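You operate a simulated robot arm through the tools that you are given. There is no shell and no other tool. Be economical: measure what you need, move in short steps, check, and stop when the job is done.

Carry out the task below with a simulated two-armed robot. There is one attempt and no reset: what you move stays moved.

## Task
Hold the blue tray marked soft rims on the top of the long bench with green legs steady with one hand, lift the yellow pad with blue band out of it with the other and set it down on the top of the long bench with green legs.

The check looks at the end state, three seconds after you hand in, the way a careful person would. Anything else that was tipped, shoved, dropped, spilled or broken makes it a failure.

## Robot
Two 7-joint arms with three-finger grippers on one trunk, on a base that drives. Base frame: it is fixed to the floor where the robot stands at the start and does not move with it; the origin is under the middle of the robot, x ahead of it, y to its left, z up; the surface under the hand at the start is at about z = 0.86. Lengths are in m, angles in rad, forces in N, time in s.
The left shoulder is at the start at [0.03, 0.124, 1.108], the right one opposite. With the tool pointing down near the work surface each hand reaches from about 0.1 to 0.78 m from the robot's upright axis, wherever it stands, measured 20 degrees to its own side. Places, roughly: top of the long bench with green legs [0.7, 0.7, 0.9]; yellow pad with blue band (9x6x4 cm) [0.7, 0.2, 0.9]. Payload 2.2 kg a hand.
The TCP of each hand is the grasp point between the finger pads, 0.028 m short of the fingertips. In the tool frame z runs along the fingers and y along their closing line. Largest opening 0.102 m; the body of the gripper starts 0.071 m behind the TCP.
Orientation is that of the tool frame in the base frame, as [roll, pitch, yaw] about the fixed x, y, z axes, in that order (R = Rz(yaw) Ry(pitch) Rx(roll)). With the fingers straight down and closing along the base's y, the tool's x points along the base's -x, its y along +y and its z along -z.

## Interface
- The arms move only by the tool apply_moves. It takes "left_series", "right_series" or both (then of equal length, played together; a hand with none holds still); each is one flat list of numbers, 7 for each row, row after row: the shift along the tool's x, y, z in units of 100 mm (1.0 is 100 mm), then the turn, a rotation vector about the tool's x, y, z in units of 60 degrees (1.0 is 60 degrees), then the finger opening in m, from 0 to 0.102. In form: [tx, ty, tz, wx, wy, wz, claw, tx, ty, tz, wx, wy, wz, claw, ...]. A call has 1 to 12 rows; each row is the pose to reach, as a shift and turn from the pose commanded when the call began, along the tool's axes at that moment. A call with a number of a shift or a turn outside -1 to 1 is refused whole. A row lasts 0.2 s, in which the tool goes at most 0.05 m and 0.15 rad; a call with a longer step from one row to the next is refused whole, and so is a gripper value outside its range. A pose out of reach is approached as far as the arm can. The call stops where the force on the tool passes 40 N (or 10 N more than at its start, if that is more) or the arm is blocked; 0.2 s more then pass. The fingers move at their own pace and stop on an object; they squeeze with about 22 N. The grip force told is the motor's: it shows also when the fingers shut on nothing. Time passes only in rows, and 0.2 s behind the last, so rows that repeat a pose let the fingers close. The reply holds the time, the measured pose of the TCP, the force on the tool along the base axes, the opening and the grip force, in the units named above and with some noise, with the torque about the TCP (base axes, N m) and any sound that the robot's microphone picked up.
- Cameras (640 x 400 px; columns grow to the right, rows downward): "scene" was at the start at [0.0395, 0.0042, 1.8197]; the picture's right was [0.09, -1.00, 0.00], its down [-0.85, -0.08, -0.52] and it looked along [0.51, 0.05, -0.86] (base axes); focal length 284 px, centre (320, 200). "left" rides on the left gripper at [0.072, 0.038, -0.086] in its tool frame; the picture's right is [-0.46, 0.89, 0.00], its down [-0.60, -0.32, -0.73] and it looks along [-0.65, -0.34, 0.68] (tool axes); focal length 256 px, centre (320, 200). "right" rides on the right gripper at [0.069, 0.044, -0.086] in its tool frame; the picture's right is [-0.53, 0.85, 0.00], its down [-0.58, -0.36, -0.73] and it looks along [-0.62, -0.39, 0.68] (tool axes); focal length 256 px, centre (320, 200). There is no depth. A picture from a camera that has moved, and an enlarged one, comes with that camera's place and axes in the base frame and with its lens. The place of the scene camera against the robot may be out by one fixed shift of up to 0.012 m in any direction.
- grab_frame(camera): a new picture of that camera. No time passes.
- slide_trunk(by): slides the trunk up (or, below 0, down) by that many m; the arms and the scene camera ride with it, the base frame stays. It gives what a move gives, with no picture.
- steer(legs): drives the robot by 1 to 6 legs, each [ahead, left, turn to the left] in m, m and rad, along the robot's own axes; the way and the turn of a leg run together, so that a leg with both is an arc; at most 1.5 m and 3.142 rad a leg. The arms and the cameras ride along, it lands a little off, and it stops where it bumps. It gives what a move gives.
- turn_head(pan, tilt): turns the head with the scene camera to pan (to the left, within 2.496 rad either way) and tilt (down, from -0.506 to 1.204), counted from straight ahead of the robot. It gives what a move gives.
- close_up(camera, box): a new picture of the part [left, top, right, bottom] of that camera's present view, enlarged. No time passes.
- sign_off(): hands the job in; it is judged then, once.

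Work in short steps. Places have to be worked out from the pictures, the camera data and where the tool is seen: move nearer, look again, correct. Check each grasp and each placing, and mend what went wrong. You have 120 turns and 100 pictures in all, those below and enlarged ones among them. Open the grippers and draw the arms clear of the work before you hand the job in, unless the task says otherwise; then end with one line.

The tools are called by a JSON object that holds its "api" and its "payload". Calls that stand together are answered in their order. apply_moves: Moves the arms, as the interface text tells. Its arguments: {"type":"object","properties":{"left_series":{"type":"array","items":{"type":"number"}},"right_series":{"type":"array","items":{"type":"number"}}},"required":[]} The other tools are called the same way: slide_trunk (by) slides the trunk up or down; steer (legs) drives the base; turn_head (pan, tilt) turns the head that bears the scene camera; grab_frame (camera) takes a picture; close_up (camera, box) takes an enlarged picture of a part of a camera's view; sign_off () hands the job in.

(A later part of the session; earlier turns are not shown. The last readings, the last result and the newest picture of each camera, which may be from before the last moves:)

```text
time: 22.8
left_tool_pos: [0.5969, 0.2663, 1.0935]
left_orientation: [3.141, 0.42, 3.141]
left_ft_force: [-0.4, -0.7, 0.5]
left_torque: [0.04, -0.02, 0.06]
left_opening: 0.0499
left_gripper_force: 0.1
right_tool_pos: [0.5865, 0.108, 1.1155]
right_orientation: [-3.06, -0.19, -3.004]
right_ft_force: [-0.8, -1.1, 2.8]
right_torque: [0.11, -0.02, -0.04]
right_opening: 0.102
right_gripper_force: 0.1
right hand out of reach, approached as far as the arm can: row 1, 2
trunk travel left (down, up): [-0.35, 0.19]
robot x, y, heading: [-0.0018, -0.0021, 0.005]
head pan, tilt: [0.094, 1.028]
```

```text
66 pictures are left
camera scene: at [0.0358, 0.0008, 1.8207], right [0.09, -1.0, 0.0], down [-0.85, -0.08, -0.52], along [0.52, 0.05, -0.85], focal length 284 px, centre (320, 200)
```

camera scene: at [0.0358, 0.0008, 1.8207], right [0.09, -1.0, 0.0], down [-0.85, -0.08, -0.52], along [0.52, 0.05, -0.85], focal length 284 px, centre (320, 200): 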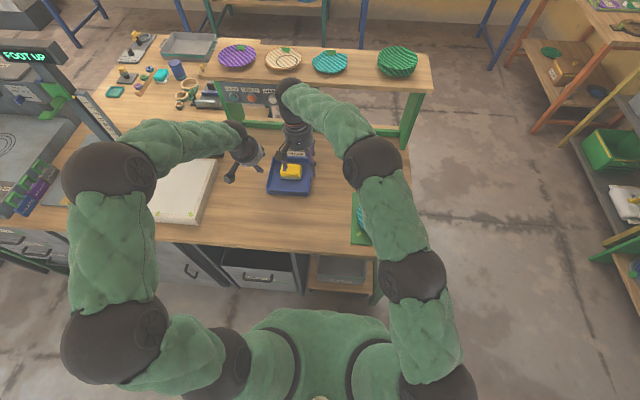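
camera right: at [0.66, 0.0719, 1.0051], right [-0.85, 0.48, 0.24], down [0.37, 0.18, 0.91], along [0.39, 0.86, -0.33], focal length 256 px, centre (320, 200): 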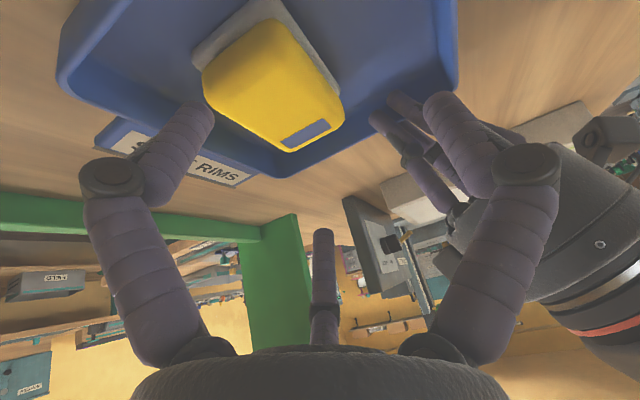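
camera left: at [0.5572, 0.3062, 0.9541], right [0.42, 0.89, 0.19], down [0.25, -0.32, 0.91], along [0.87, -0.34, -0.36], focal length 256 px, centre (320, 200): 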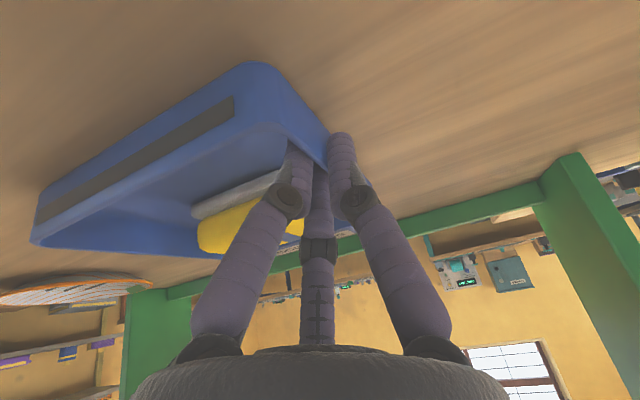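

The posture is good again. I level the right hand while pulling it back and to the right.

{"api": "apply_moves", "payload": {"right_series": [0.2, -0.1, 0, -0.04, -0.08, 0, 0.102, 0.5, -0.3, -0.1, -0.08, -0.15, 0, 0.102, 0.8, -0.5, -0.2, -0.1, -0.18, 0, 0.102, 1, -0.8, -0.2, -0.1, -0.18, 0, 0.102]}}

{"api": "grab_frame", "payload": {"camera": "scene"}}

```text
time: 23.8
left_tool_pos: [0.6, 0.2659, 1.0911]
left_orientation: [3.14, 0.419, -3.141]
left_ft_force: [-0.8, 0.0, 0.3]
left_torque: [0.0, -0.02, 0.02]
left_opening: 0.0498
left_gripper_force: 0.1
right_tool_pos: [0.5058, 0.0199, 1.1547]
right_orientation: [3.119, -0.013, -2.997]
right_ft_force: [-0.5, -0.6, -0.4]
right_torque: [0.02, -0.02, -0.01]
right_opening: 0.102
right_gripper_force: 0.2
trunk travel left (down, up): [-0.35, 0.19]
robot x, y, heading: [-0.0024, 0.0017, -0.002]
head pan, tilt: [0.094, 1.028]
```

```text
65 pictures are left
camera scene: at [0.0385, 0.0019, 1.8198], right [0.09, -1.0, 0.0], down [-0.85, -0.08, -0.52], along [0.51, 0.05, -0.86], focal length 284 px, centre (320, 200)
```

scene: 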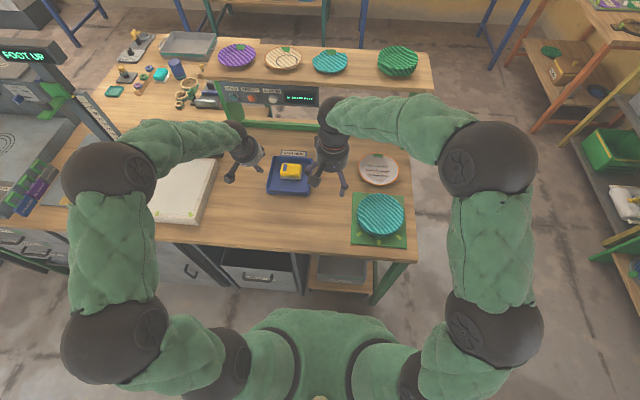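

Both arms are sound again. I drive the base 0.15 m left and slightly ahead, so the right shoulder faces the tray.

{"api": "steer", "payload": {"legs": [[0, 0.15, 0], [0.04, 0, 0]]}}

{"api": "grab_frame", "payload": {"camera": "scene"}}

```text
time: 25.6
left_tool_pos: [0.6403, 0.4121, 1.0897]
left_orientation: [-3.141, 0.417, 3.141]
left_ft_force: [-0.5, 0.1, -0.2]
left_torque: [0.0, 0.01, -0.01]
left_opening: 0.0503
left_gripper_force: 0.1
right_tool_pos: [0.5465, 0.1682, 1.1542]
right_orientation: [3.12, -0.014, -2.998]
right_ft_force: [0.2, 0.1, -0.7]
right_torque: [0.03, 0.05, 0.01]
right_opening: 0.102
right_gripper_force: 0.1
trunk travel left (down, up): [-0.35, 0.19]
robot x, y, heading: [0.0392, 0.1498, -0.003]
head pan, tilt: [0.094, 1.028]
```

```text
64 pictures are left
camera scene: at [0.0813, 0.1504, 1.8197], right [0.09, -1.0, 0.0], down [-0.85, -0.08, -0.52], along [0.51, 0.05, -0.86], focal length 284 px, centre (320, 200)
```

scene: 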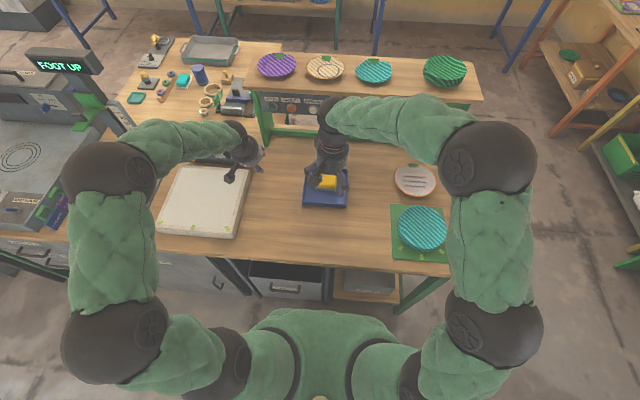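

The move landed well. I turn the right hand back toward yaw −1.57 and bring the left hand back toward the tray's left wall.

{"api": "apply_moves", "payload": {"right_series": [0, -0.1, 0, 0, 0, -0.13, 0.102, 0, -0.2, 0, 0, 0, -0.26, 0.102, 0, -0.3, 0, 0, 0, -0.39, 0.102, 0, -0.4, 0, 0, 0, -0.52, 0.102, 0, -0.5, 0, 0, 0, -0.65, 0.102, 0, -0.6, 0, 0, 0, -0.7, 0.102], "left_series": [0, -0.2, 0, 0, 0, 0, 0.05, 0, -0.4, 0, 0, 0, 0, 0.05, 0, -0.6, 0, 0, 0, 0, 0.05, 0, -0.8, 0, 0, 0, 0, 0.05, 0, -1, 0, 0, 0, 0, 0.05, 0, -1, 0, 0, 0, 0, 0.05]}}

{"api": "apply_moves", "payload": {"right_series": [0, 0, 0, 0, 0, -0.13, 0.102, 0, 0, 0, 0, 0, -0.26, 0.102, 0, 0, 0, 0, 0, -0.39, 0.102, 0, 0, 0, 0, 0, -0.52, 0.102, 0, 0, 0, 0, 0, -0.66, 0.102]}}

{"api": "grab_frame", "payload": {"camera": "left"}}

{"api": "grab_frame", "payload": {"camera": "scene"}}

```text
time: 27.0
left_tool_pos: [0.6404, 0.3124, 1.0916]
left_orientation: [3.141, 0.419, 3.14]
left_ft_force: [0.5, 0.6, -0.1]
left_torque: [-0.01, -0.02, 0.01]
left_opening: 0.05
left_gripper_force: 0.1
right_tool_pos: [0.5558, 0.1069, 1.1532]
right_orientation: [3.116, 0.006, -2.264]
right_ft_force: [-0.6, -0.2, -0.1]
right_torque: [-0.02, 0.02, 0.02]
right_opening: 0.1018
right_gripper_force: 0.1
trunk travel left (down, up): [-0.35, 0.19]
robot x, y, heading: [0.0385, 0.1478, -0.004]
head pan, tilt: [0.094, 1.028]
```

```text
time: 28.2
left_tool_pos: [0.6403, 0.3129, 1.0913]
left_orientation: [3.141, 0.417, 3.139]
left_ft_force: [-0.9, 0.0, -0.2]
left_torque: [-0.02, 0.0, 0.01]
left_opening: 0.05
left_gripper_force: 0.0
right_tool_pos: [0.5554, 0.1066, 1.1547]
right_orientation: [3.126, 0.018, -1.571]
right_ft_force: [-1.0, 0.3, 0.7]
right_torque: [-0.01, 0.01, 0.06]
right_opening: 0.1019
right_gripper_force: 0.0
trunk travel left (down, up): [-0.35, 0.19]
robot x, y, heading: [0.0417, 0.1462, 0.004]
head pan, tilt: [0.094, 1.028]
```

```text
63 pictures are left
camera left: at [0.5381, 0.3504, 1.1411], right [0.43, 0.88, 0.19], down [0.25, -0.32, 0.91], along [0.87, -0.34, -0.36], focal length 256 px, centre (320, 200)
```

left: 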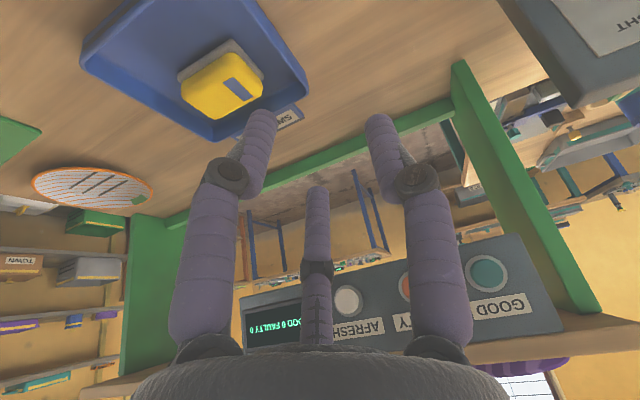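

```text
62 pictures are left
camera scene: at [0.0794, 0.1501, 1.8197], right [0.09, -1.0, 0.0], down [-0.85, -0.08, -0.52], along [0.51, 0.05, -0.86], focal length 284 px, centre (320, 200)
```

scene: 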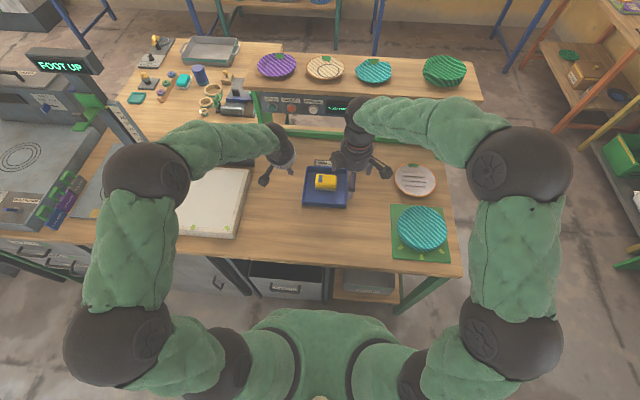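

The tray is where I left it (wall centre y≈0.268). The left hand goes down over the wall again in two stages, the second one slow.

{"api": "apply_moves", "payload": {"left_series": [0.05, -0.2, 0.3, 0, 0, 0, 0.05, 0.13, -0.35, 0.6, 0, 0, 0, 0.05, 0.22, -0.45, 0.98, 0, 0, 0, 0.05]}}

{"api": "grab_frame", "payload": {"camera": "left"}}

```text
time: 29.0
left_tool_pos: [0.6596, 0.2698, 0.9922]
left_orientation: [-3.14, 0.42, 3.141]
left_ft_force: [0.9, -0.7, 0.0]
left_torque: [0.02, 0.05, 0.02]
left_opening: 0.0499
left_gripper_force: 0.1
right_tool_pos: [0.5559, 0.1068, 1.1543]
right_orientation: [3.125, 0.02, -1.573]
right_ft_force: [0.1, -0.7, -0.4]
right_torque: [0.02, 0.05, -0.01]
right_opening: 0.102
right_gripper_force: 0.0
trunk travel left (down, up): [-0.35, 0.19]
robot x, y, heading: [0.0376, 0.1462, -0.002]
head pan, tilt: [0.094, 1.028]
```

```text
61 pictures are left
camera left: at [0.5577, 0.3077, 1.0418], right [0.43, 0.88, 0.19], down [0.25, -0.32, 0.91], along [0.87, -0.34, -0.36], focal length 256 px, centre (320, 200)
```

left: 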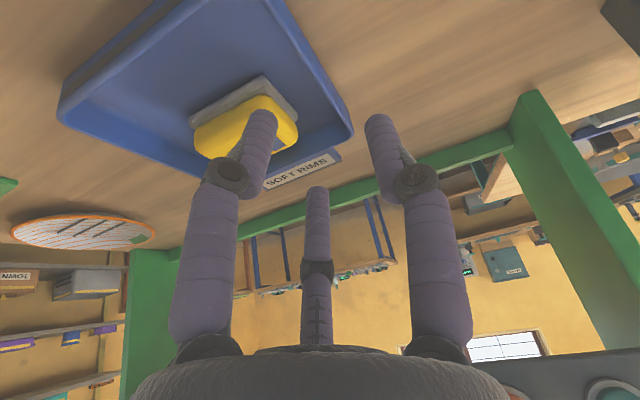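

It is lined up, so the left hand descends to z≈0.905 and closes.

{"api": "apply_moves", "payload": {"left_series": [0.1, -0.01, 0.22, 0, 0, 0, 0.05, 0.2, -0.02, 0.44, 0, 0, 0, 0.05, 0.28, -0.02, 0.62, 0, 0, 0, 0.05, 0.32, -0.02, 0.73, 0, 0, 0, 0.05, 0.35, -0.02, 0.79, 0, 0, 0, 0.05, 0.35, -0.02, 0.79, 0, 0, 0, 0.05]}}

{"api": "apply_moves", "payload": {"left_series": [0, 0, 0, 0, 0, 0, 0.03, 0, 0, 0, 0, 0, 0, 0.015, 0, 0, 0, 0, 0, 0, 0.008, 0, 0, 0, 0, 0, 0, 0.006]}}

{"api": "close_up", "payload": {"camera": "scene", "box": [260, 130, 380, 220]}}

{"api": "grab_frame", "payload": {"camera": "left"}}

```text
time: 30.4
left_tool_pos: [0.6588, 0.2655, 0.9045]
left_orientation: [-3.141, 0.419, 3.139]
left_ft_force: [-0.7, 0.1, -0.4]
left_torque: [0.05, 0.0, 0.0]
left_opening: 0.0501
left_gripper_force: 0.1
right_tool_pos: [0.5553, 0.1076, 1.1545]
right_orientation: [3.126, 0.017, -1.574]
right_ft_force: [0.5, 0.3, 0.2]
right_torque: [0.02, 0.02, -0.02]
right_opening: 0.1019
right_gripper_force: 0.1
trunk travel left (down, up): [-0.35, 0.19]
robot x, y, heading: [0.0361, 0.1456, -0.0]
head pan, tilt: [0.094, 1.028]
```

```text
time: 31.4
left_tool_pos: [0.6596, 0.266, 0.9038]
left_orientation: [3.14, 0.419, 3.14]
left_ft_force: [0.5, 0.6, 0.7]
left_torque: [0.05, -0.06, 0.1]
left_opening: 0.0094
left_gripper_force: 21.8
right_tool_pos: [0.5557, 0.1086, 1.1541]
right_orientation: [3.124, 0.018, -1.575]
right_ft_force: [0.0, -0.3, -0.4]
right_torque: [0.01, 0.03, -0.01]
right_opening: 0.1022
right_gripper_force: 0.1
trunk travel left (down, up): [-0.35, 0.19]
robot x, y, heading: [0.0415, 0.1476, 0.003]
head pan, tilt: [0.094, 1.028]
```

```text
4.44 times, centred on (320, 175) of scene
camera zoom: at [0.0796, 0.1502, 1.8197], right [0.09, -1.0, 0.0], down [-0.85, -0.08, -0.52], along [0.51, 0.05, -0.86], focal length 1264 px, centre (320, 311)
```

zoom: 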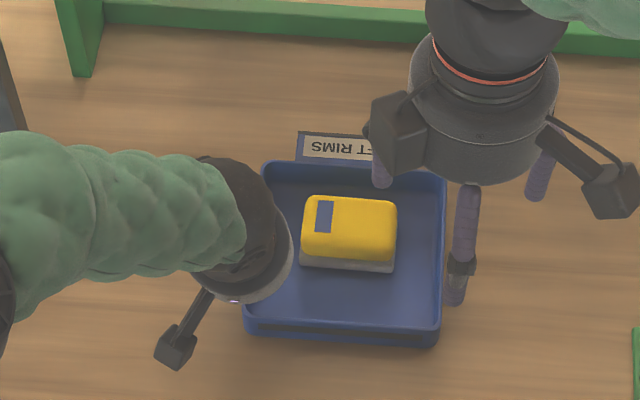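

```text
59 pictures are left
camera left: at [0.5569, 0.3035, 0.9557], right [0.43, 0.88, 0.19], down [0.25, -0.32, 0.91], along [0.87, -0.34, -0.36], focal length 256 px, centre (320, 200)
```

left: 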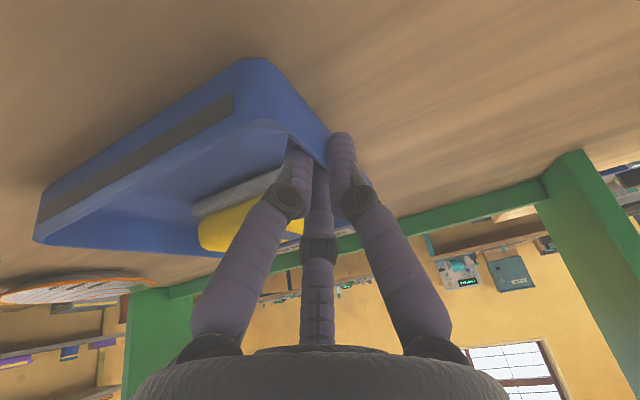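

The wall is held again at 22 N. Now the right hand goes above the pad at about (0.716, 0.18).

{"api": "apply_moves", "payload": {"right_series": [0, -0.3, 0, 0, 0, 0, 0.102, -0.1, -0.6, 0, 0, 0, 0, 0.102, -0.15, -0.8, 0.1, 0, 0, 0, 0.102, -0.2, -1, 0.2, 0, 0, 0, 0.102]}}

{"api": "apply_moves", "payload": {"right_series": [-0.2, -0.2, 0.2, 0, 0, 0, 0.102, -0.4, -0.4, 0.5, 0, 0, 0, 0.102, -0.52, -0.6, 0.8, 0, 0, 0, 0.102, -0.52, -0.6, 0.9, 0, 0, 0, 0.102]}}

{"api": "grab_frame", "payload": {"camera": "right"}}

{"api": "close_up", "payload": {"camera": "scene", "box": [240, 100, 400, 220]}}

```text
time: 32.4
left_tool_pos: [0.6591, 0.266, 0.905]
left_orientation: [-3.142, 0.419, 3.14]
left_ft_force: [0.4, 0.4, 0.2]
left_torque: [0.02, 0.06, 0.05]
left_opening: 0.0093
left_gripper_force: 21.8
right_tool_pos: [0.6564, 0.1279, 1.1315]
right_orientation: [3.126, 0.019, -1.573]
right_ft_force: [-0.6, 0.4, -0.5]
right_torque: [-0.02, 0.02, 0.03]
right_opening: 0.1017
right_gripper_force: 0.1
trunk travel left (down, up): [-0.35, 0.19]
robot x, y, heading: [0.0425, 0.1443, -0.005]
head pan, tilt: [0.094, 1.028]
```

```text
time: 33.4
left_tool_pos: [0.6592, 0.265, 0.9052]
left_orientation: [3.14, 0.418, 3.138]
left_ft_force: [0.3, 0.1, 0.3]
left_torque: [0.06, -0.11, 0.03]
left_opening: 0.0092
left_gripper_force: 22.0
right_tool_pos: [0.7143, 0.1794, 1.0422]
right_orientation: [3.126, 0.02, -1.574]
right_ft_force: [-0.4, 0.0, -1.0]
right_torque: [-0.04, -0.01, 0.02]
right_opening: 0.102
right_gripper_force: 0.0
trunk travel left (down, up): [-0.35, 0.19]
robot x, y, heading: [0.0442, 0.1444, -0.003]
head pan, tilt: [0.094, 1.028]
```

```text
58 pictures are left
camera right: at [0.6722, 0.1083, 1.1273], right [-0.84, 0.54, 0.02], down [0.38, 0.56, 0.74], along [0.38, 0.63, -0.68], focal length 256 px, centre (320, 200)
```

right: 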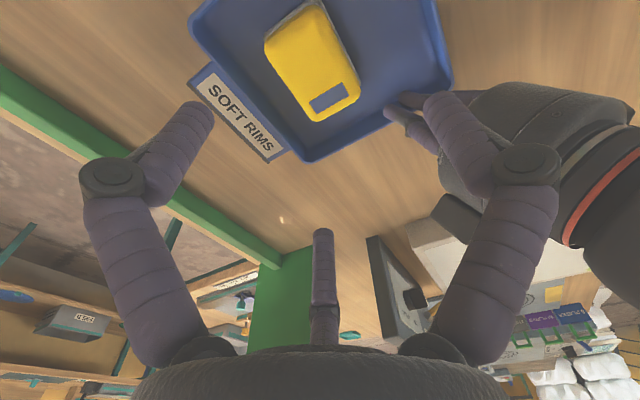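

```text
3.33 times, centred on (320, 160) of scene
camera zoom: at [0.0795, 0.1499, 1.8197], right [0.09, -1.0, 0.0], down [-0.85, -0.08, -0.52], along [0.51, 0.05, -0.86], focal length 948 px, centre (320, 333)
```

zoom: 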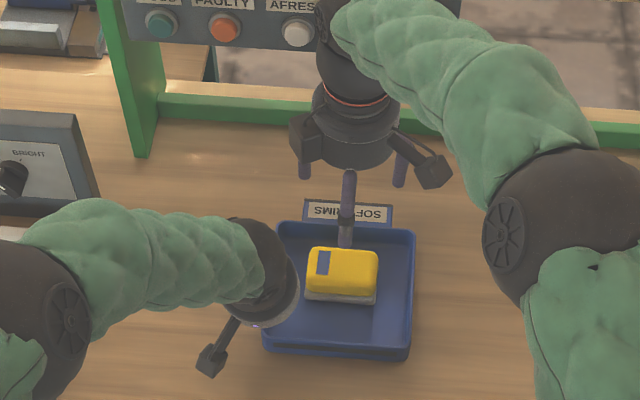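

The pad centre is about (0.711, 0.176) and the hand is centred over it. I descend to z≈0.95 and check the finger clearance.

{"api": "apply_moves", "payload": {"right_series": [0, 0, 0.3, 0, 0, 0, 0.102, 0, 0, 0.6, 0, 0, 0, 0.102, 0, 0, 0.9, 0, 0, 0, 0.102]}}

{"api": "grab_frame", "payload": {"camera": "right"}}

{"api": "close_up", "payload": {"camera": "scene", "box": [260, 120, 380, 210]}}

```text
time: 34.2
left_tool_pos: [0.6594, 0.265, 0.9058]
left_orientation: [3.141, 0.419, 3.14]
left_ft_force: [0.9, -0.4, 0.4]
left_torque: [0.02, 0.01, 0.01]
left_opening: 0.0093
left_gripper_force: 21.6
right_tool_pos: [0.7133, 0.1796, 0.9493]
right_orientation: [3.127, 0.019, -1.573]
right_ft_force: [0.6, 0.0, 0.8]
right_torque: [0.0, 0.05, 0.0]
right_opening: 0.1019
right_gripper_force: 0.1
trunk travel left (down, up): [-0.35, 0.19]
robot x, y, heading: [0.04, 0.146, -0.001]
head pan, tilt: [0.094, 1.028]
```

```text
56 pictures are left
camera right: at [0.6717, 0.1094, 1.0355], right [-0.84, 0.54, 0.02], down [0.38, 0.56, 0.74], along [0.38, 0.63, -0.68], focal length 256 px, centre (320, 200)
```

right: 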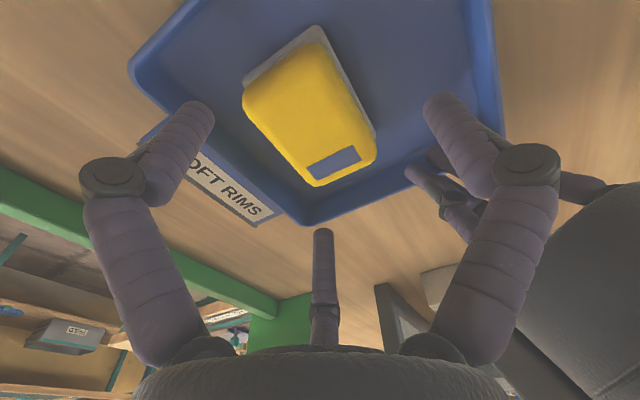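

```text
4.44 times, centred on (320, 165) of scene
camera zoom: at [0.0799, 0.1501, 1.8197], right [0.09, -1.0, 0.0], down [-0.85, -0.08, -0.52], along [0.51, 0.05, -0.86], focal length 1264 px, centre (320, 356)
```

zoom: 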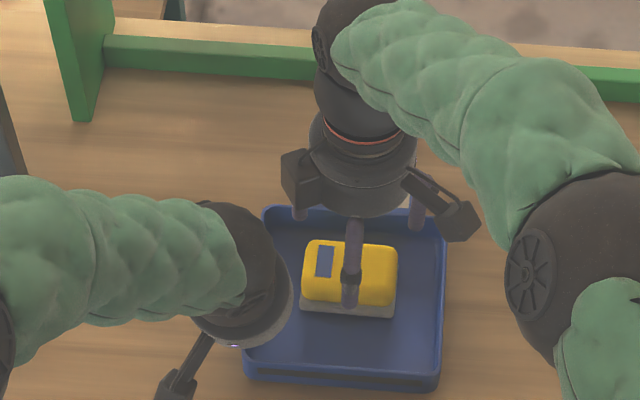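

The hand is centred in x and the pad is a few mm to the right. I shift 4 mm right and descend slowly to z≈0.907.

{"api": "apply_moves", "payload": {"right_series": [0.04, 0, 0.1, 0, 0, 0, 0.102, 0.04, 0, 0.2, 0, 0, 0, 0.102, 0.04, 0, 0.3, 0, 0, 0, 0.102, 0.04, 0, 0.36, 0, 0, 0, 0.102, 0.04, 0, 0.42, 0, 0, 0, 0.102]}}

{"api": "grab_frame", "payload": {"camera": "right"}}

{"api": "close_up", "payload": {"camera": "scene", "box": [270, 130, 370, 205]}}

```text
time: 35.4
left_tool_pos: [0.6585, 0.2656, 0.9044]
left_orientation: [-3.14, 0.422, 3.136]
left_ft_force: [5.5, -7.5, -7.3]
left_torque: [-0.12, 0.0, -0.06]
left_opening: 0.009
left_gripper_force: 22.2
right_tool_pos: [0.7148, 0.1802, 0.9151]
right_orientation: [3.135, 0.022, -1.572]
right_ft_force: [0.7, 12.0, 25.6]
right_torque: [1.16, -0.83, 0.36]
right_opening: 0.1031
right_gripper_force: 0.5
trunk travel left (down, up): [-0.35, 0.19]
robot x, y, heading: [0.0411, 0.1467, -0.001]
head pan, tilt: [0.094, 1.028]
```

```text
54 pictures are left
camera right: at [0.6718, 0.1092, 0.9996], right [-0.84, 0.54, 0.02], down [0.37, 0.56, 0.74], along [0.39, 0.63, -0.67], focal length 256 px, centre (320, 200)
```

right: 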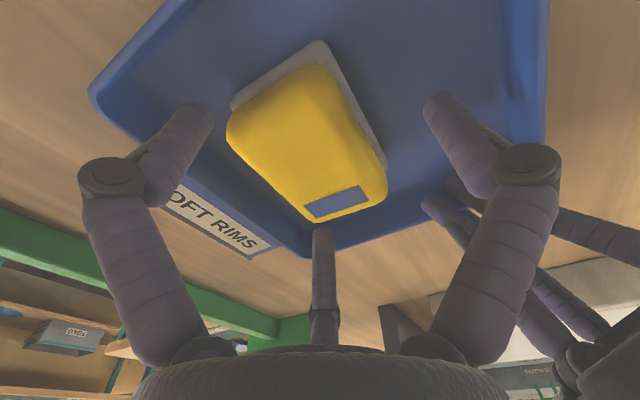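

```text
5.33 times, centred on (320, 168) of scene
camera zoom: at [0.0784, 0.1505, 1.82], right [0.09, -1.0, 0.0], down [-0.85, -0.08, -0.52], along [0.51, 0.05, -0.86], focal length 1517 px, centre (320, 373)
```

zoom: 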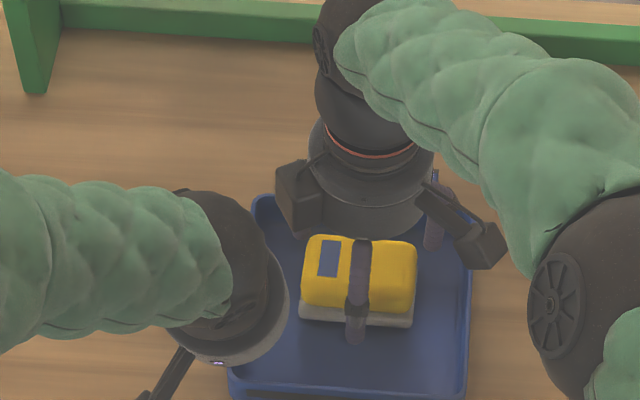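

Contact stopped it at 26 N. The torque puts the contact at about +0.03 in x and +0.045 in y from the TCP, so the far-left prong is sitting on the pad's corner. The prongs really are three, so I rise, shift 11 mm to +x and retry.

{"api": "apply_moves", "payload": {"right_series": [0, 0, -0.15, 0, 0, 0, 0.102, 0.02, 0, -0.3, 0, 0, 0, 0.102, 0.04, -0.11, -0.3, 0, 0, 0, 0.102, 0.04, -0.11, -0.3, 0, 0, 0, 0.102]}}

{"api": "grab_frame", "payload": {"camera": "right"}}

{"api": "close_up", "payload": {"camera": "scene", "box": [270, 130, 370, 205]}}

```text
time: 36.4
left_tool_pos: [0.6581, 0.2641, 0.9072]
left_orientation: [-3.141, 0.419, 3.14]
left_ft_force: [0.3, 0.2, -0.6]
left_torque: [0.03, 0.01, -0.01]
left_opening: 0.0091
left_gripper_force: 22.1
right_tool_pos: [0.7223, 0.1747, 0.9398]
right_orientation: [3.122, 0.018, -1.574]
right_ft_force: [0.5, 0.1, -0.2]
right_torque: [0.0, 0.01, 0.02]
right_opening: 0.1022
right_gripper_force: 0.0
trunk travel left (down, up): [-0.35, 0.19]
robot x, y, heading: [0.04, 0.1447, -0.005]
head pan, tilt: [0.094, 1.028]
```

```text
52 pictures are left
camera right: at [0.6807, 0.1033, 1.0255], right [-0.84, 0.54, 0.02], down [0.38, 0.56, 0.74], along [0.38, 0.63, -0.68], focal length 256 px, centre (320, 200)
```

right: 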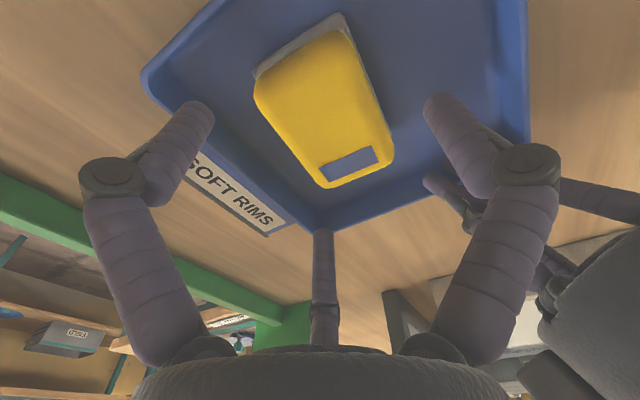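

```text
5.33 times, centred on (320, 168) of scene
camera zoom: at [0.0793, 0.1501, 1.8197], right [0.09, -1.0, 0.0], down [-0.85, -0.08, -0.52], along [0.51, 0.05, -0.86], focal length 1517 px, centre (320, 373)
```

zoom: 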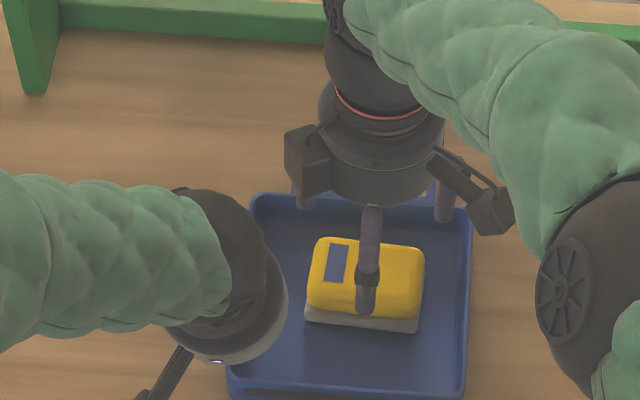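

The pad slid about 5 mm to the right when touched, and it's still flat in the tray. I recentre (x +3 mm, y −4 mm) and descend gently.

{"api": "apply_moves", "payload": {"right_series": [0.04, -0.03, 0, 0, 0, 0, 0.102, 0.04, -0.03, 0.08, 0, 0, 0, 0.102, 0.04, -0.03, 0.16, 0, 0, 0, 0.102, 0.04, -0.03, 0.22, 0, 0, 0, 0.102, 0.04, -0.03, 0.28, 0, 0, 0, 0.102]}}

{"api": "grab_frame", "payload": {"camera": "right"}}

{"api": "close_up", "payload": {"camera": "scene", "box": [270, 130, 370, 205]}}

```text
time: 37.6
left_tool_pos: [0.6585, 0.2669, 0.9053]
left_orientation: [3.141, 0.419, 3.139]
left_ft_force: [-0.1, -0.5, -0.1]
left_torque: [0.04, -0.05, 0.03]
left_opening: 0.0093
left_gripper_force: 21.7
right_tool_pos: [0.7254, 0.1703, 0.9117]
right_orientation: [3.125, 0.021, -1.575]
right_ft_force: [-0.8, 0.0, -0.7]
right_torque: [0.01, -0.01, 0.01]
right_opening: 0.102
right_gripper_force: 0.1
trunk travel left (down, up): [-0.35, 0.19]
robot x, y, heading: [0.0443, 0.1458, -0.004]
head pan, tilt: [0.094, 1.028]
```

```text
50 pictures are left
camera right: at [0.6847, 0.1001, 0.9976], right [-0.84, 0.54, 0.02], down [0.38, 0.56, 0.74], along [0.38, 0.63, -0.68], focal length 256 px, centre (320, 200)
```

right: 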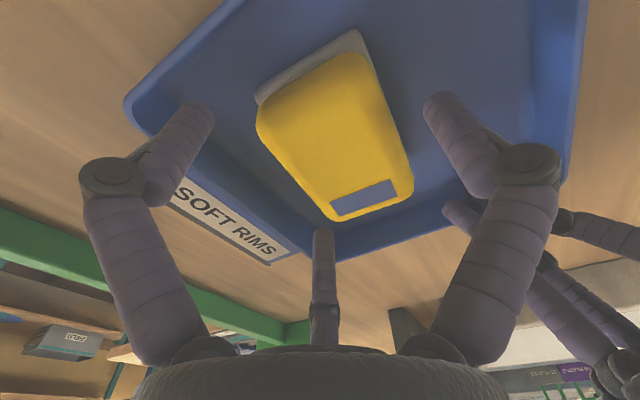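

```text
5.33 times, centred on (320, 168) of scene
camera zoom: at [0.0797, 0.1502, 1.8197], right [0.09, -1.0, 0.0], down [-0.85, -0.08, -0.52], along [0.51, 0.05, -0.86], focal length 1517 px, centre (320, 373)
```

zoom: 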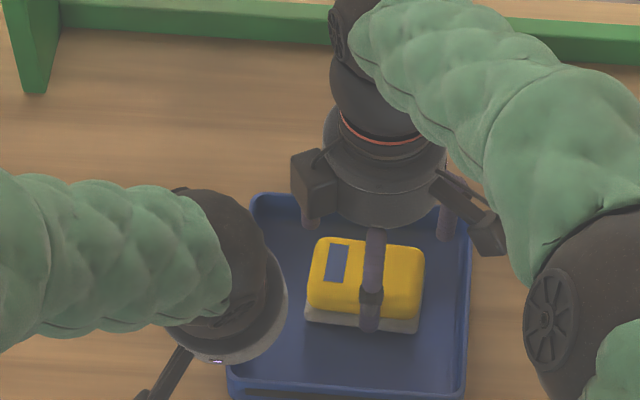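

It's clear of contact and the prongs straddle the pad. The grey layer moved with the yellow, so it's part of the pad. I lower 6 mm and close in steps.

{"api": "apply_moves", "payload": {"right_series": [0, 0, 0.03, 0, 0, 0, 0.102, 0, 0, 0.06, 0, 0, 0, 0.102, 0, 0, 0.06, 0, 0, 0, 0.09, 0, 0, 0.06, 0, 0, 0, 0.08, 0, 0, 0.06, 0, 0, 0, 0.075]}}

{"api": "grab_frame", "payload": {"camera": "right"}}

{"api": "close_up", "payload": {"camera": "scene", "box": [270, 130, 370, 205]}}

```text
time: 38.8
left_tool_pos: [0.6581, 0.2658, 0.9057]
left_orientation: [3.141, 0.419, 3.14]
left_ft_force: [-0.2, -0.2, -0.1]
left_torque: [0.04, -0.05, -0.01]
left_opening: 0.0092
left_gripper_force: 22.3
right_tool_pos: [0.7258, 0.1706, 0.9061]
right_orientation: [3.124, 0.018, -1.574]
right_ft_force: [-1.0, 0.0, 0.0]
right_torque: [-0.02, 0.0, 0.01]
right_opening: 0.0749
right_gripper_force: 0.0
trunk travel left (down, up): [-0.35, 0.19]
robot x, y, heading: [0.0379, 0.1494, -0.001]
head pan, tilt: [0.094, 1.028]
```

```text
48 pictures are left
camera right: at [0.6835, 0.0999, 0.9914], right [-0.84, 0.54, 0.02], down [0.38, 0.56, 0.74], along [0.38, 0.63, -0.68], focal length 256 px, centre (320, 200)
```

right: 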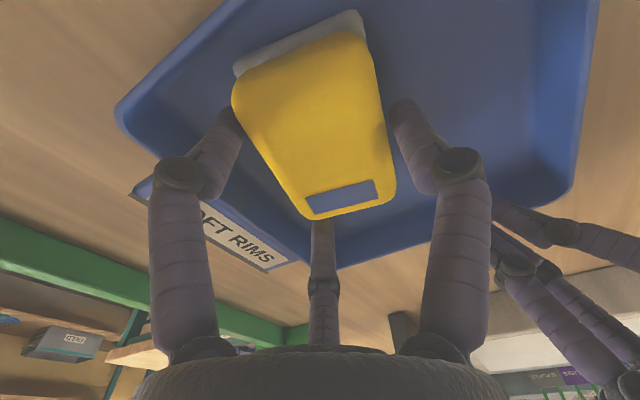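

```text
5.33 times, centred on (320, 168) of scene
camera zoom: at [0.0796, 0.1501, 1.8197], right [0.09, -1.0, 0.0], down [-0.85, -0.08, -0.52], along [0.51, 0.05, -0.86], focal length 1517 px, centre (320, 373)
```

zoom: 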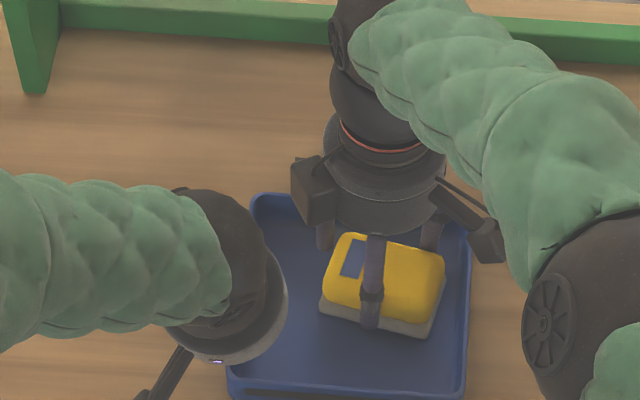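

Closing swept the far-left prong against the pad's end and turned the pad clockwise by about 8°, shifting it right. I open, rise and look again to match its new pose.

{"api": "apply_moves", "payload": {"right_series": [0, 0, 0, 0, 0, 0, 0.09, 0, 0, -0.1, 0, 0, 0, 0.09, 0, 0, -0.3, 0, 0, 0, 0.09, 0.12, -0.04, -0.5, 0, 0, 0.07, 0.09, 0.12, -0.04, -0.5, 0, 0, 0.13, 0.09]}}

{"api": "grab_frame", "payload": {"camera": "right"}}

{"api": "close_up", "payload": {"camera": "scene", "box": [270, 130, 370, 205]}}

```text
time: 40.0
left_tool_pos: [0.6584, 0.2659, 0.9052]
left_orientation: [-3.142, 0.419, 3.138]
left_ft_force: [-0.2, 0.1, -0.5]
left_torque: [0.06, 0.07, -0.01]
left_opening: 0.0092
left_gripper_force: 21.5
right_tool_pos: [0.7302, 0.158, 0.9557]
right_orientation: [3.123, 0.016, -1.712]
right_ft_force: [-0.7, 0.4, -0.1]
right_torque: [0.0, -0.04, 0.0]
right_opening: 0.0901
right_gripper_force: 0.2
trunk travel left (down, up): [-0.35, 0.19]
robot x, y, heading: [0.0384, 0.1483, 0.001]
head pan, tilt: [0.094, 1.028]
```

```text
46 pictures are left
camera right: at [0.6794, 0.0942, 1.0413], right [-0.76, 0.65, 0.03], down [0.45, 0.51, 0.73], along [0.46, 0.57, -0.68], focal length 256 px, centre (320, 200)
```

right: 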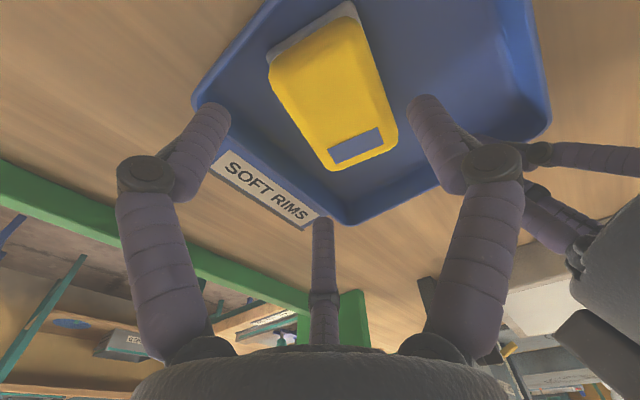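

```text
5.33 times, centred on (320, 168) of scene
camera zoom: at [0.0797, 0.1505, 1.8197], right [0.09, -1.0, 0.0], down [-0.85, -0.08, -0.52], along [0.51, 0.05, -0.86], focal length 1517 px, centre (320, 373)
```

zoom: 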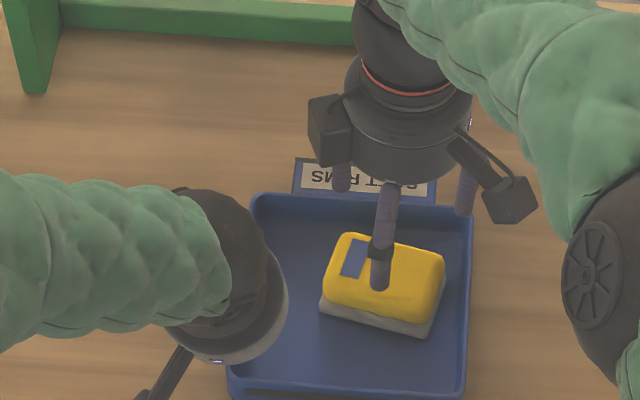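

I enlarge the right view to fix the pad's corners precisely.

{"api": "close_up", "payload": {"camera": "right", "box": [180, 0, 440, 240]}}

```text
1.67 times, centred on (310, 120) of right
camera zoom: at [0.6794, 0.0942, 1.0413], right [-0.76, 0.65, 0.03], down [0.45, 0.51, 0.73], along [0.46, 0.57, -0.68], focal length 427 px, centre (337, 333)
```

zoom: 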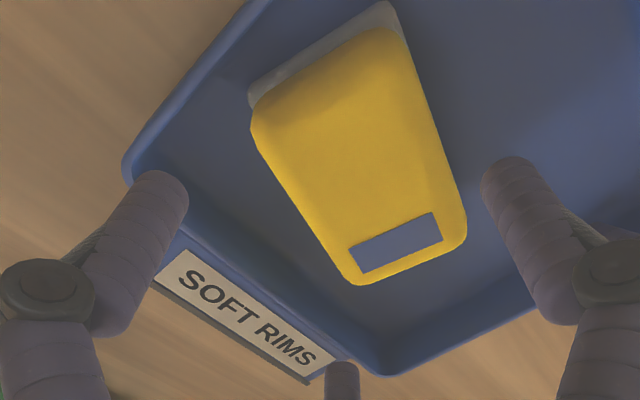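

The pad is centred at about (0.718, 0.161) and turned about 0.2 rad clockwise, with its right end near the tray wall. The prongs are 120° symmetric, so turning the hand about 63° clockwise puts one prong on the far side and two on the near side, clear of the wall. I do that raised.

{"api": "apply_moves", "payload": {"right_series": [0, 0.06, -0.2, 0, 0, 0.13, 0.09, 0, 0.12, -0.4, 0, 0, 0.26, 0.09, -0.01, 0.2, -0.4, 0, 0, 0.39, 0.09, -0.02, 0.256, -0.4, 0, 0, 0.52, 0.09, -0.02, 0.256, -0.4, 0, 0, 0.65, 0.09, -0.02, 0.256, -0.4, 0, 0, 0.78, 0.09, -0.02, 0.256, -0.4, 0, 0, 0.9, 0.09, -0.02, 0.256, -0.4, 0, 0, 1.0, 0.09]}}

{"api": "grab_frame", "payload": {"camera": "right"}}

{"api": "close_up", "payload": {"camera": "scene", "box": [250, 100, 390, 205]}}

```text
time: 41.8
left_tool_pos: [0.6592, 0.2649, 0.9047]
left_orientation: [3.141, 0.418, 3.139]
left_ft_force: [-0.6, 0.0, -0.1]
left_torque: [0.06, 0.0, 0.03]
left_opening: 0.0088
left_gripper_force: 22.3
right_tool_pos: [0.7068, 0.1639, 0.997]
right_orientation: [3.116, -0.008, -2.759]
right_ft_force: [0.2, 0.5, 0.2]
right_torque: [0.01, -0.03, 0.02]
right_opening: 0.09
right_gripper_force: 0.0
trunk travel left (down, up): [-0.35, 0.19]
robot x, y, heading: [0.0413, 0.1476, -0.005]
head pan, tilt: [0.094, 1.028]
```

```text
43 pictures are left
camera right: at [0.6285, 0.176, 1.0839], right [0.18, 0.98, 0.02], down [0.68, -0.14, 0.72], along [0.71, -0.12, -0.7], focal length 256 px, centre (320, 200)
```

right: 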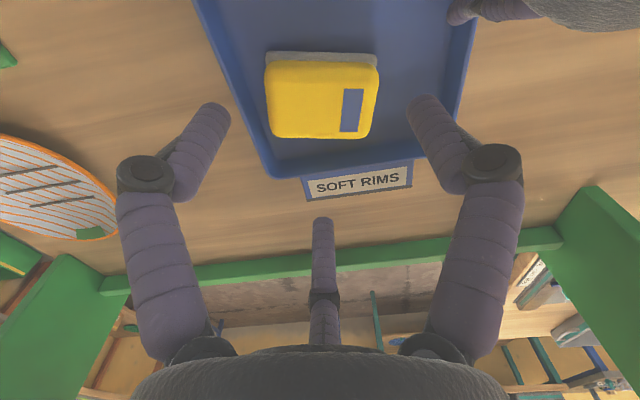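

```text
3.81 times, centred on (320, 152) of scene
camera zoom: at [0.0796, 0.1502, 1.8197], right [0.09, -1.0, 0.0], down [-0.85, -0.08, -0.52], along [0.51, 0.05, -0.86], focal length 1084 px, centre (320, 381)
```

zoom: 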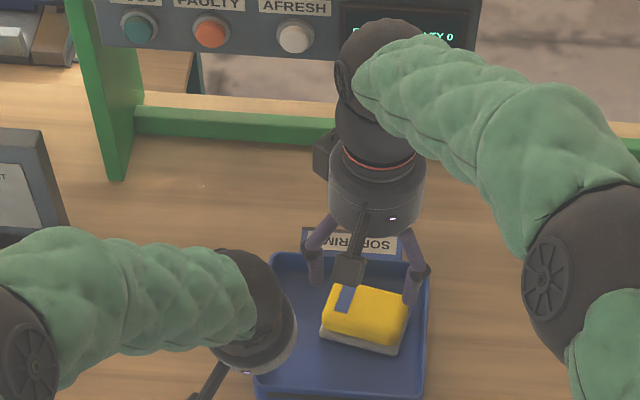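

From this view the pad centre is (0.717, 0.164), turned 0.2 rad clockwise, and the prongs flank it properly. I trim the pose and descend to z≈0.94 to check.

{"api": "apply_moves", "payload": {"right_series": [0.01, 0.03, 0.2, 0, 0, 0.055, 0.09, 0.01, 0.03, 0.4, 0, 0, 0.055, 0.09, 0.01, 0.03, 0.57, 0, 0, 0.055, 0.09]}}

{"api": "grab_frame", "payload": {"camera": "right"}}

{"api": "close_up", "payload": {"camera": "scene", "box": [270, 130, 370, 205]}}

```text
time: 42.6
left_tool_pos: [0.6582, 0.2646, 0.9059]
left_orientation: [3.14, 0.419, 3.14]
left_ft_force: [0.1, -0.2, -0.1]
left_torque: [0.07, 0.04, 0.01]
left_opening: 0.0092
left_gripper_force: 22.2
right_tool_pos: [0.7044, 0.1661, 0.9396]
right_orientation: [3.119, -0.007, -2.814]
right_ft_force: [-0.1, -0.9, 0.6]
right_torque: [0.02, -0.01, 0.0]
right_opening: 0.0899
right_gripper_force: 0.0
trunk travel left (down, up): [-0.35, 0.19]
robot x, y, heading: [0.0354, 0.1483, -0.004]
head pan, tilt: [0.094, 1.028]
```

```text
41 pictures are left
camera right: at [0.6267, 0.1842, 1.0265], right [0.24, 0.97, 0.01], down [0.67, -0.17, 0.72], along [0.7, -0.16, -0.7], focal length 256 px, centre (320, 200)
```

right: 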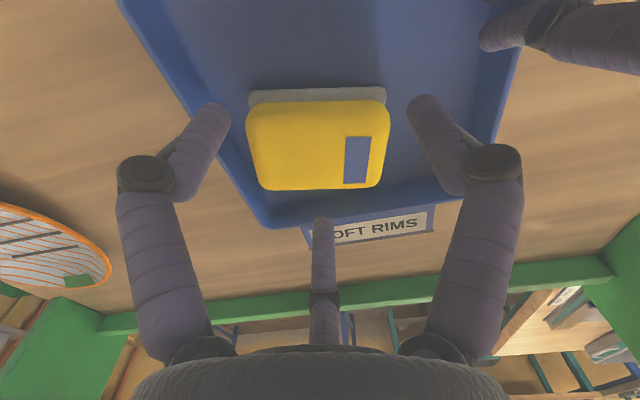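

```text
5.33 times, centred on (320, 168) of scene
camera zoom: at [0.0798, 0.1501, 1.8197], right [0.09, -1.0, 0.0], down [-0.85, -0.08, -0.52], along [0.51, 0.05, -0.86], focal length 1517 px, centre (320, 373)
```

zoom: 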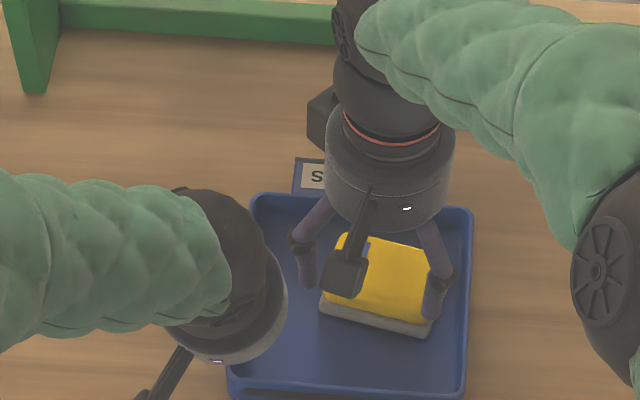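

The prongs have a few mm of clearance on both sides. I nudge 2 mm forward and descend to z≈0.906.

{"api": "apply_moves", "payload": {"right_series": [-0.02, 0, 0.08, 0, 0, 0, 0.09, -0.02, 0, 0.16, 0, 0, 0, 0.09, -0.02, 0, 0.25, 0, 0, 0, 0.09, -0.02, 0, 0.33, 0, 0, 0, 0.09]}}

{"api": "grab_frame", "payload": {"camera": "right"}}

{"api": "close_up", "payload": {"camera": "scene", "box": [270, 130, 370, 205]}}

```text
time: 43.6
left_tool_pos: [0.6584, 0.2657, 0.9053]
left_orientation: [-3.141, 0.419, 3.14]
left_ft_force: [-0.8, 0.5, 0.6]
left_torque: [0.02, 0.02, -0.01]
left_opening: 0.0091
left_gripper_force: 22.0
right_tool_pos: [0.7057, 0.1668, 0.9054]
right_orientation: [3.119, -0.01, -2.816]
right_ft_force: [-0.2, -0.5, -0.4]
right_torque: [-0.01, 0.05, 0.01]
right_opening: 0.0899
right_gripper_force: 0.2
trunk travel left (down, up): [-0.35, 0.19]
robot x, y, heading: [0.0417, 0.1433, -0.005]
head pan, tilt: [0.094, 1.028]
```

```text
39 pictures are left
camera right: at [0.6277, 0.1845, 0.993], right [0.24, 0.97, 0.01], down [0.67, -0.17, 0.72], along [0.7, -0.16, -0.7], focal length 256 px, centre (320, 200)
```

right: 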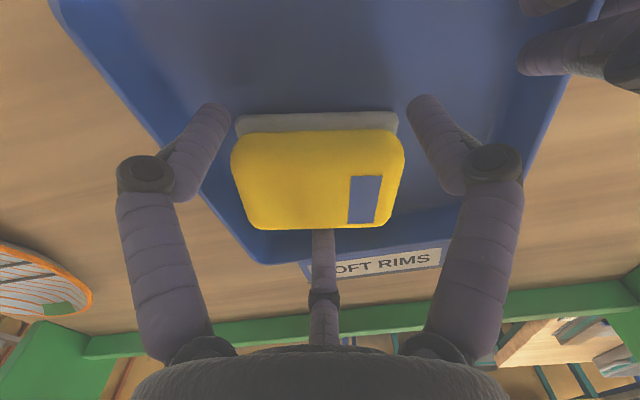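

```text
5.33 times, centred on (320, 168) of scene
camera zoom: at [0.0797, 0.1501, 1.8197], right [0.09, -1.0, 0.0], down [-0.85, -0.08, -0.52], along [0.51, 0.05, -0.86], focal length 1517 px, centre (320, 373)
```

zoom: 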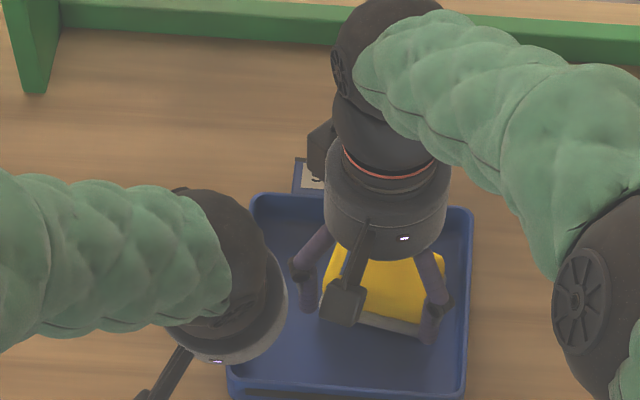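

There's no contact and the pad is centred between the prongs. I close in steps.

{"api": "apply_moves", "payload": {"right_series": [0, 0, 0, 0, 0, 0, 0.084, 0, 0, 0, 0, 0, 0, 0.078, 0, 0, 0, 0, 0, 0, 0.072, 0, 0, 0, 0, 0, 0, 0.066, 0, 0, 0, 0, 0, 0, 0.06, 0, 0, 0, 0, 0, 0, 0.06]}}

{"api": "grab_frame", "payload": {"camera": "right"}}

{"api": "close_up", "payload": {"camera": "scene", "box": [270, 130, 370, 205]}}

```text
time: 45.0
left_tool_pos: [0.6584, 0.2643, 0.9057]
left_orientation: [-3.141, 0.419, 3.14]
left_ft_force: [-0.2, 0.6, 0.1]
left_torque: [0.03, 0.01, 0.05]
left_opening: 0.0091
left_gripper_force: 22.3
right_tool_pos: [0.7061, 0.1666, 0.9069]
right_orientation: [3.12, -0.008, -2.815]
right_ft_force: [1.7, -1.4, 4.4]
right_torque: [-0.04, -0.26, -0.1]
right_opening: 0.0779
right_gripper_force: 21.6
trunk travel left (down, up): [-0.35, 0.19]
robot x, y, heading: [0.0402, 0.1457, -0.0]
head pan, tilt: [0.094, 1.028]
```

```text
37 pictures are left
camera right: at [0.628, 0.1845, 0.9938], right [0.24, 0.97, 0.02], down [0.67, -0.17, 0.72], along [0.7, -0.16, -0.7], focal length 256 px, centre (320, 200)
```

right: 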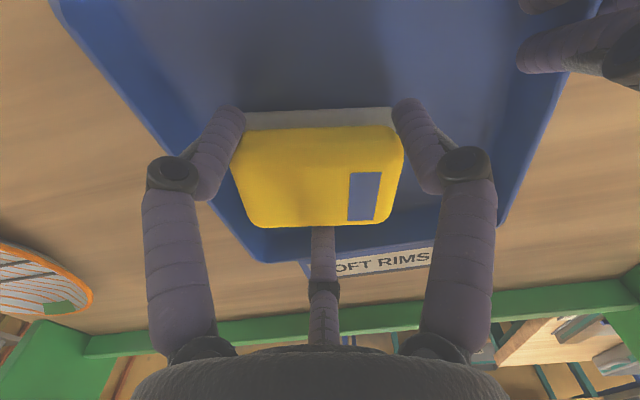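

```text
5.33 times, centred on (320, 168) of scene
camera zoom: at [0.0794, 0.15, 1.8198], right [0.09, -1.0, 0.0], down [-0.85, -0.08, -0.52], along [0.51, 0.05, -0.86], focal length 1517 px, centre (320, 373)
```

zoom: 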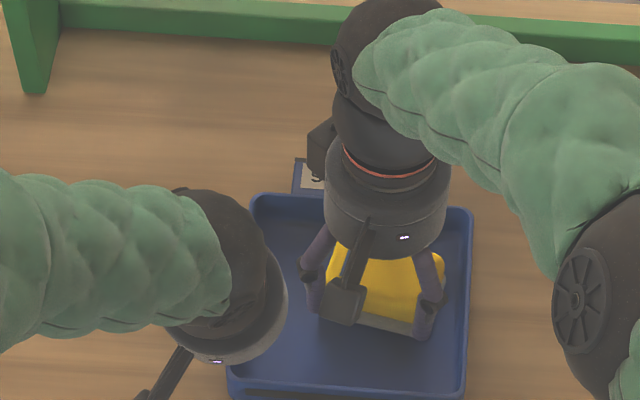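

It gripped at the expected 0.078 opening with 22 N. Now a slow lift of 4 cm, watching the forces.

{"api": "apply_moves", "payload": {"right_series": [0, 0, -0.05, 0, 0, 0, 0.06, 0, 0, -0.1, 0, 0, 0, 0.06, 0, 0, -0.2, 0, 0, 0, 0.06, 0, 0, -0.3, 0, 0, 0, 0.06, 0, 0, -0.4, 0, 0, 0, 0.06]}}

{"api": "grab_frame", "payload": {"camera": "right"}}

{"api": "close_up", "payload": {"camera": "scene", "box": [270, 130, 370, 205]}}

```text
time: 46.2
left_tool_pos: [0.6592, 0.2658, 0.9063]
left_orientation: [-3.141, 0.417, 3.139]
left_ft_force: [-0.5, -0.1, 0.5]
left_torque: [0.07, -0.07, 0.02]
left_opening: 0.009
left_gripper_force: 21.8
right_tool_pos: [0.7051, 0.1659, 0.9464]
right_orientation: [3.119, -0.011, -2.815]
right_ft_force: [0.2, 0.1, -0.5]
right_torque: [-0.01, 0.0, 0.05]
right_opening: 0.0776
right_gripper_force: 22.0
trunk travel left (down, up): [-0.35, 0.19]
robot x, y, heading: [0.0412, 0.1434, -0.002]
head pan, tilt: [0.094, 1.028]
```

```text
35 pictures are left
camera right: at [0.6277, 0.1841, 1.0337], right [0.23, 0.97, 0.01], down [0.68, -0.17, 0.72], along [0.7, -0.16, -0.7], focal length 256 px, centre (320, 200)
```

right: 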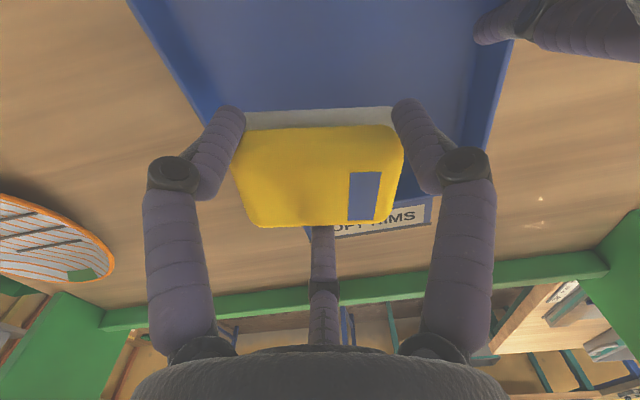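

```text
5.33 times, centred on (320, 168) of scene
camera zoom: at [0.0796, 0.1501, 1.8197], right [0.09, -1.0, 0.0], down [-0.85, -0.08, -0.52], along [0.51, 0.05, -0.86], focal length 1517 px, centre (320, 373)
```

zoom: 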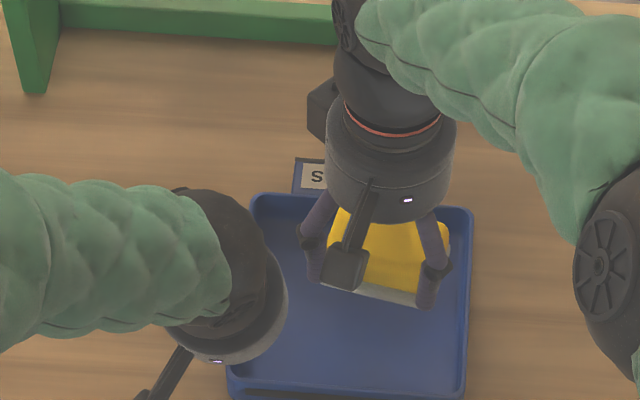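

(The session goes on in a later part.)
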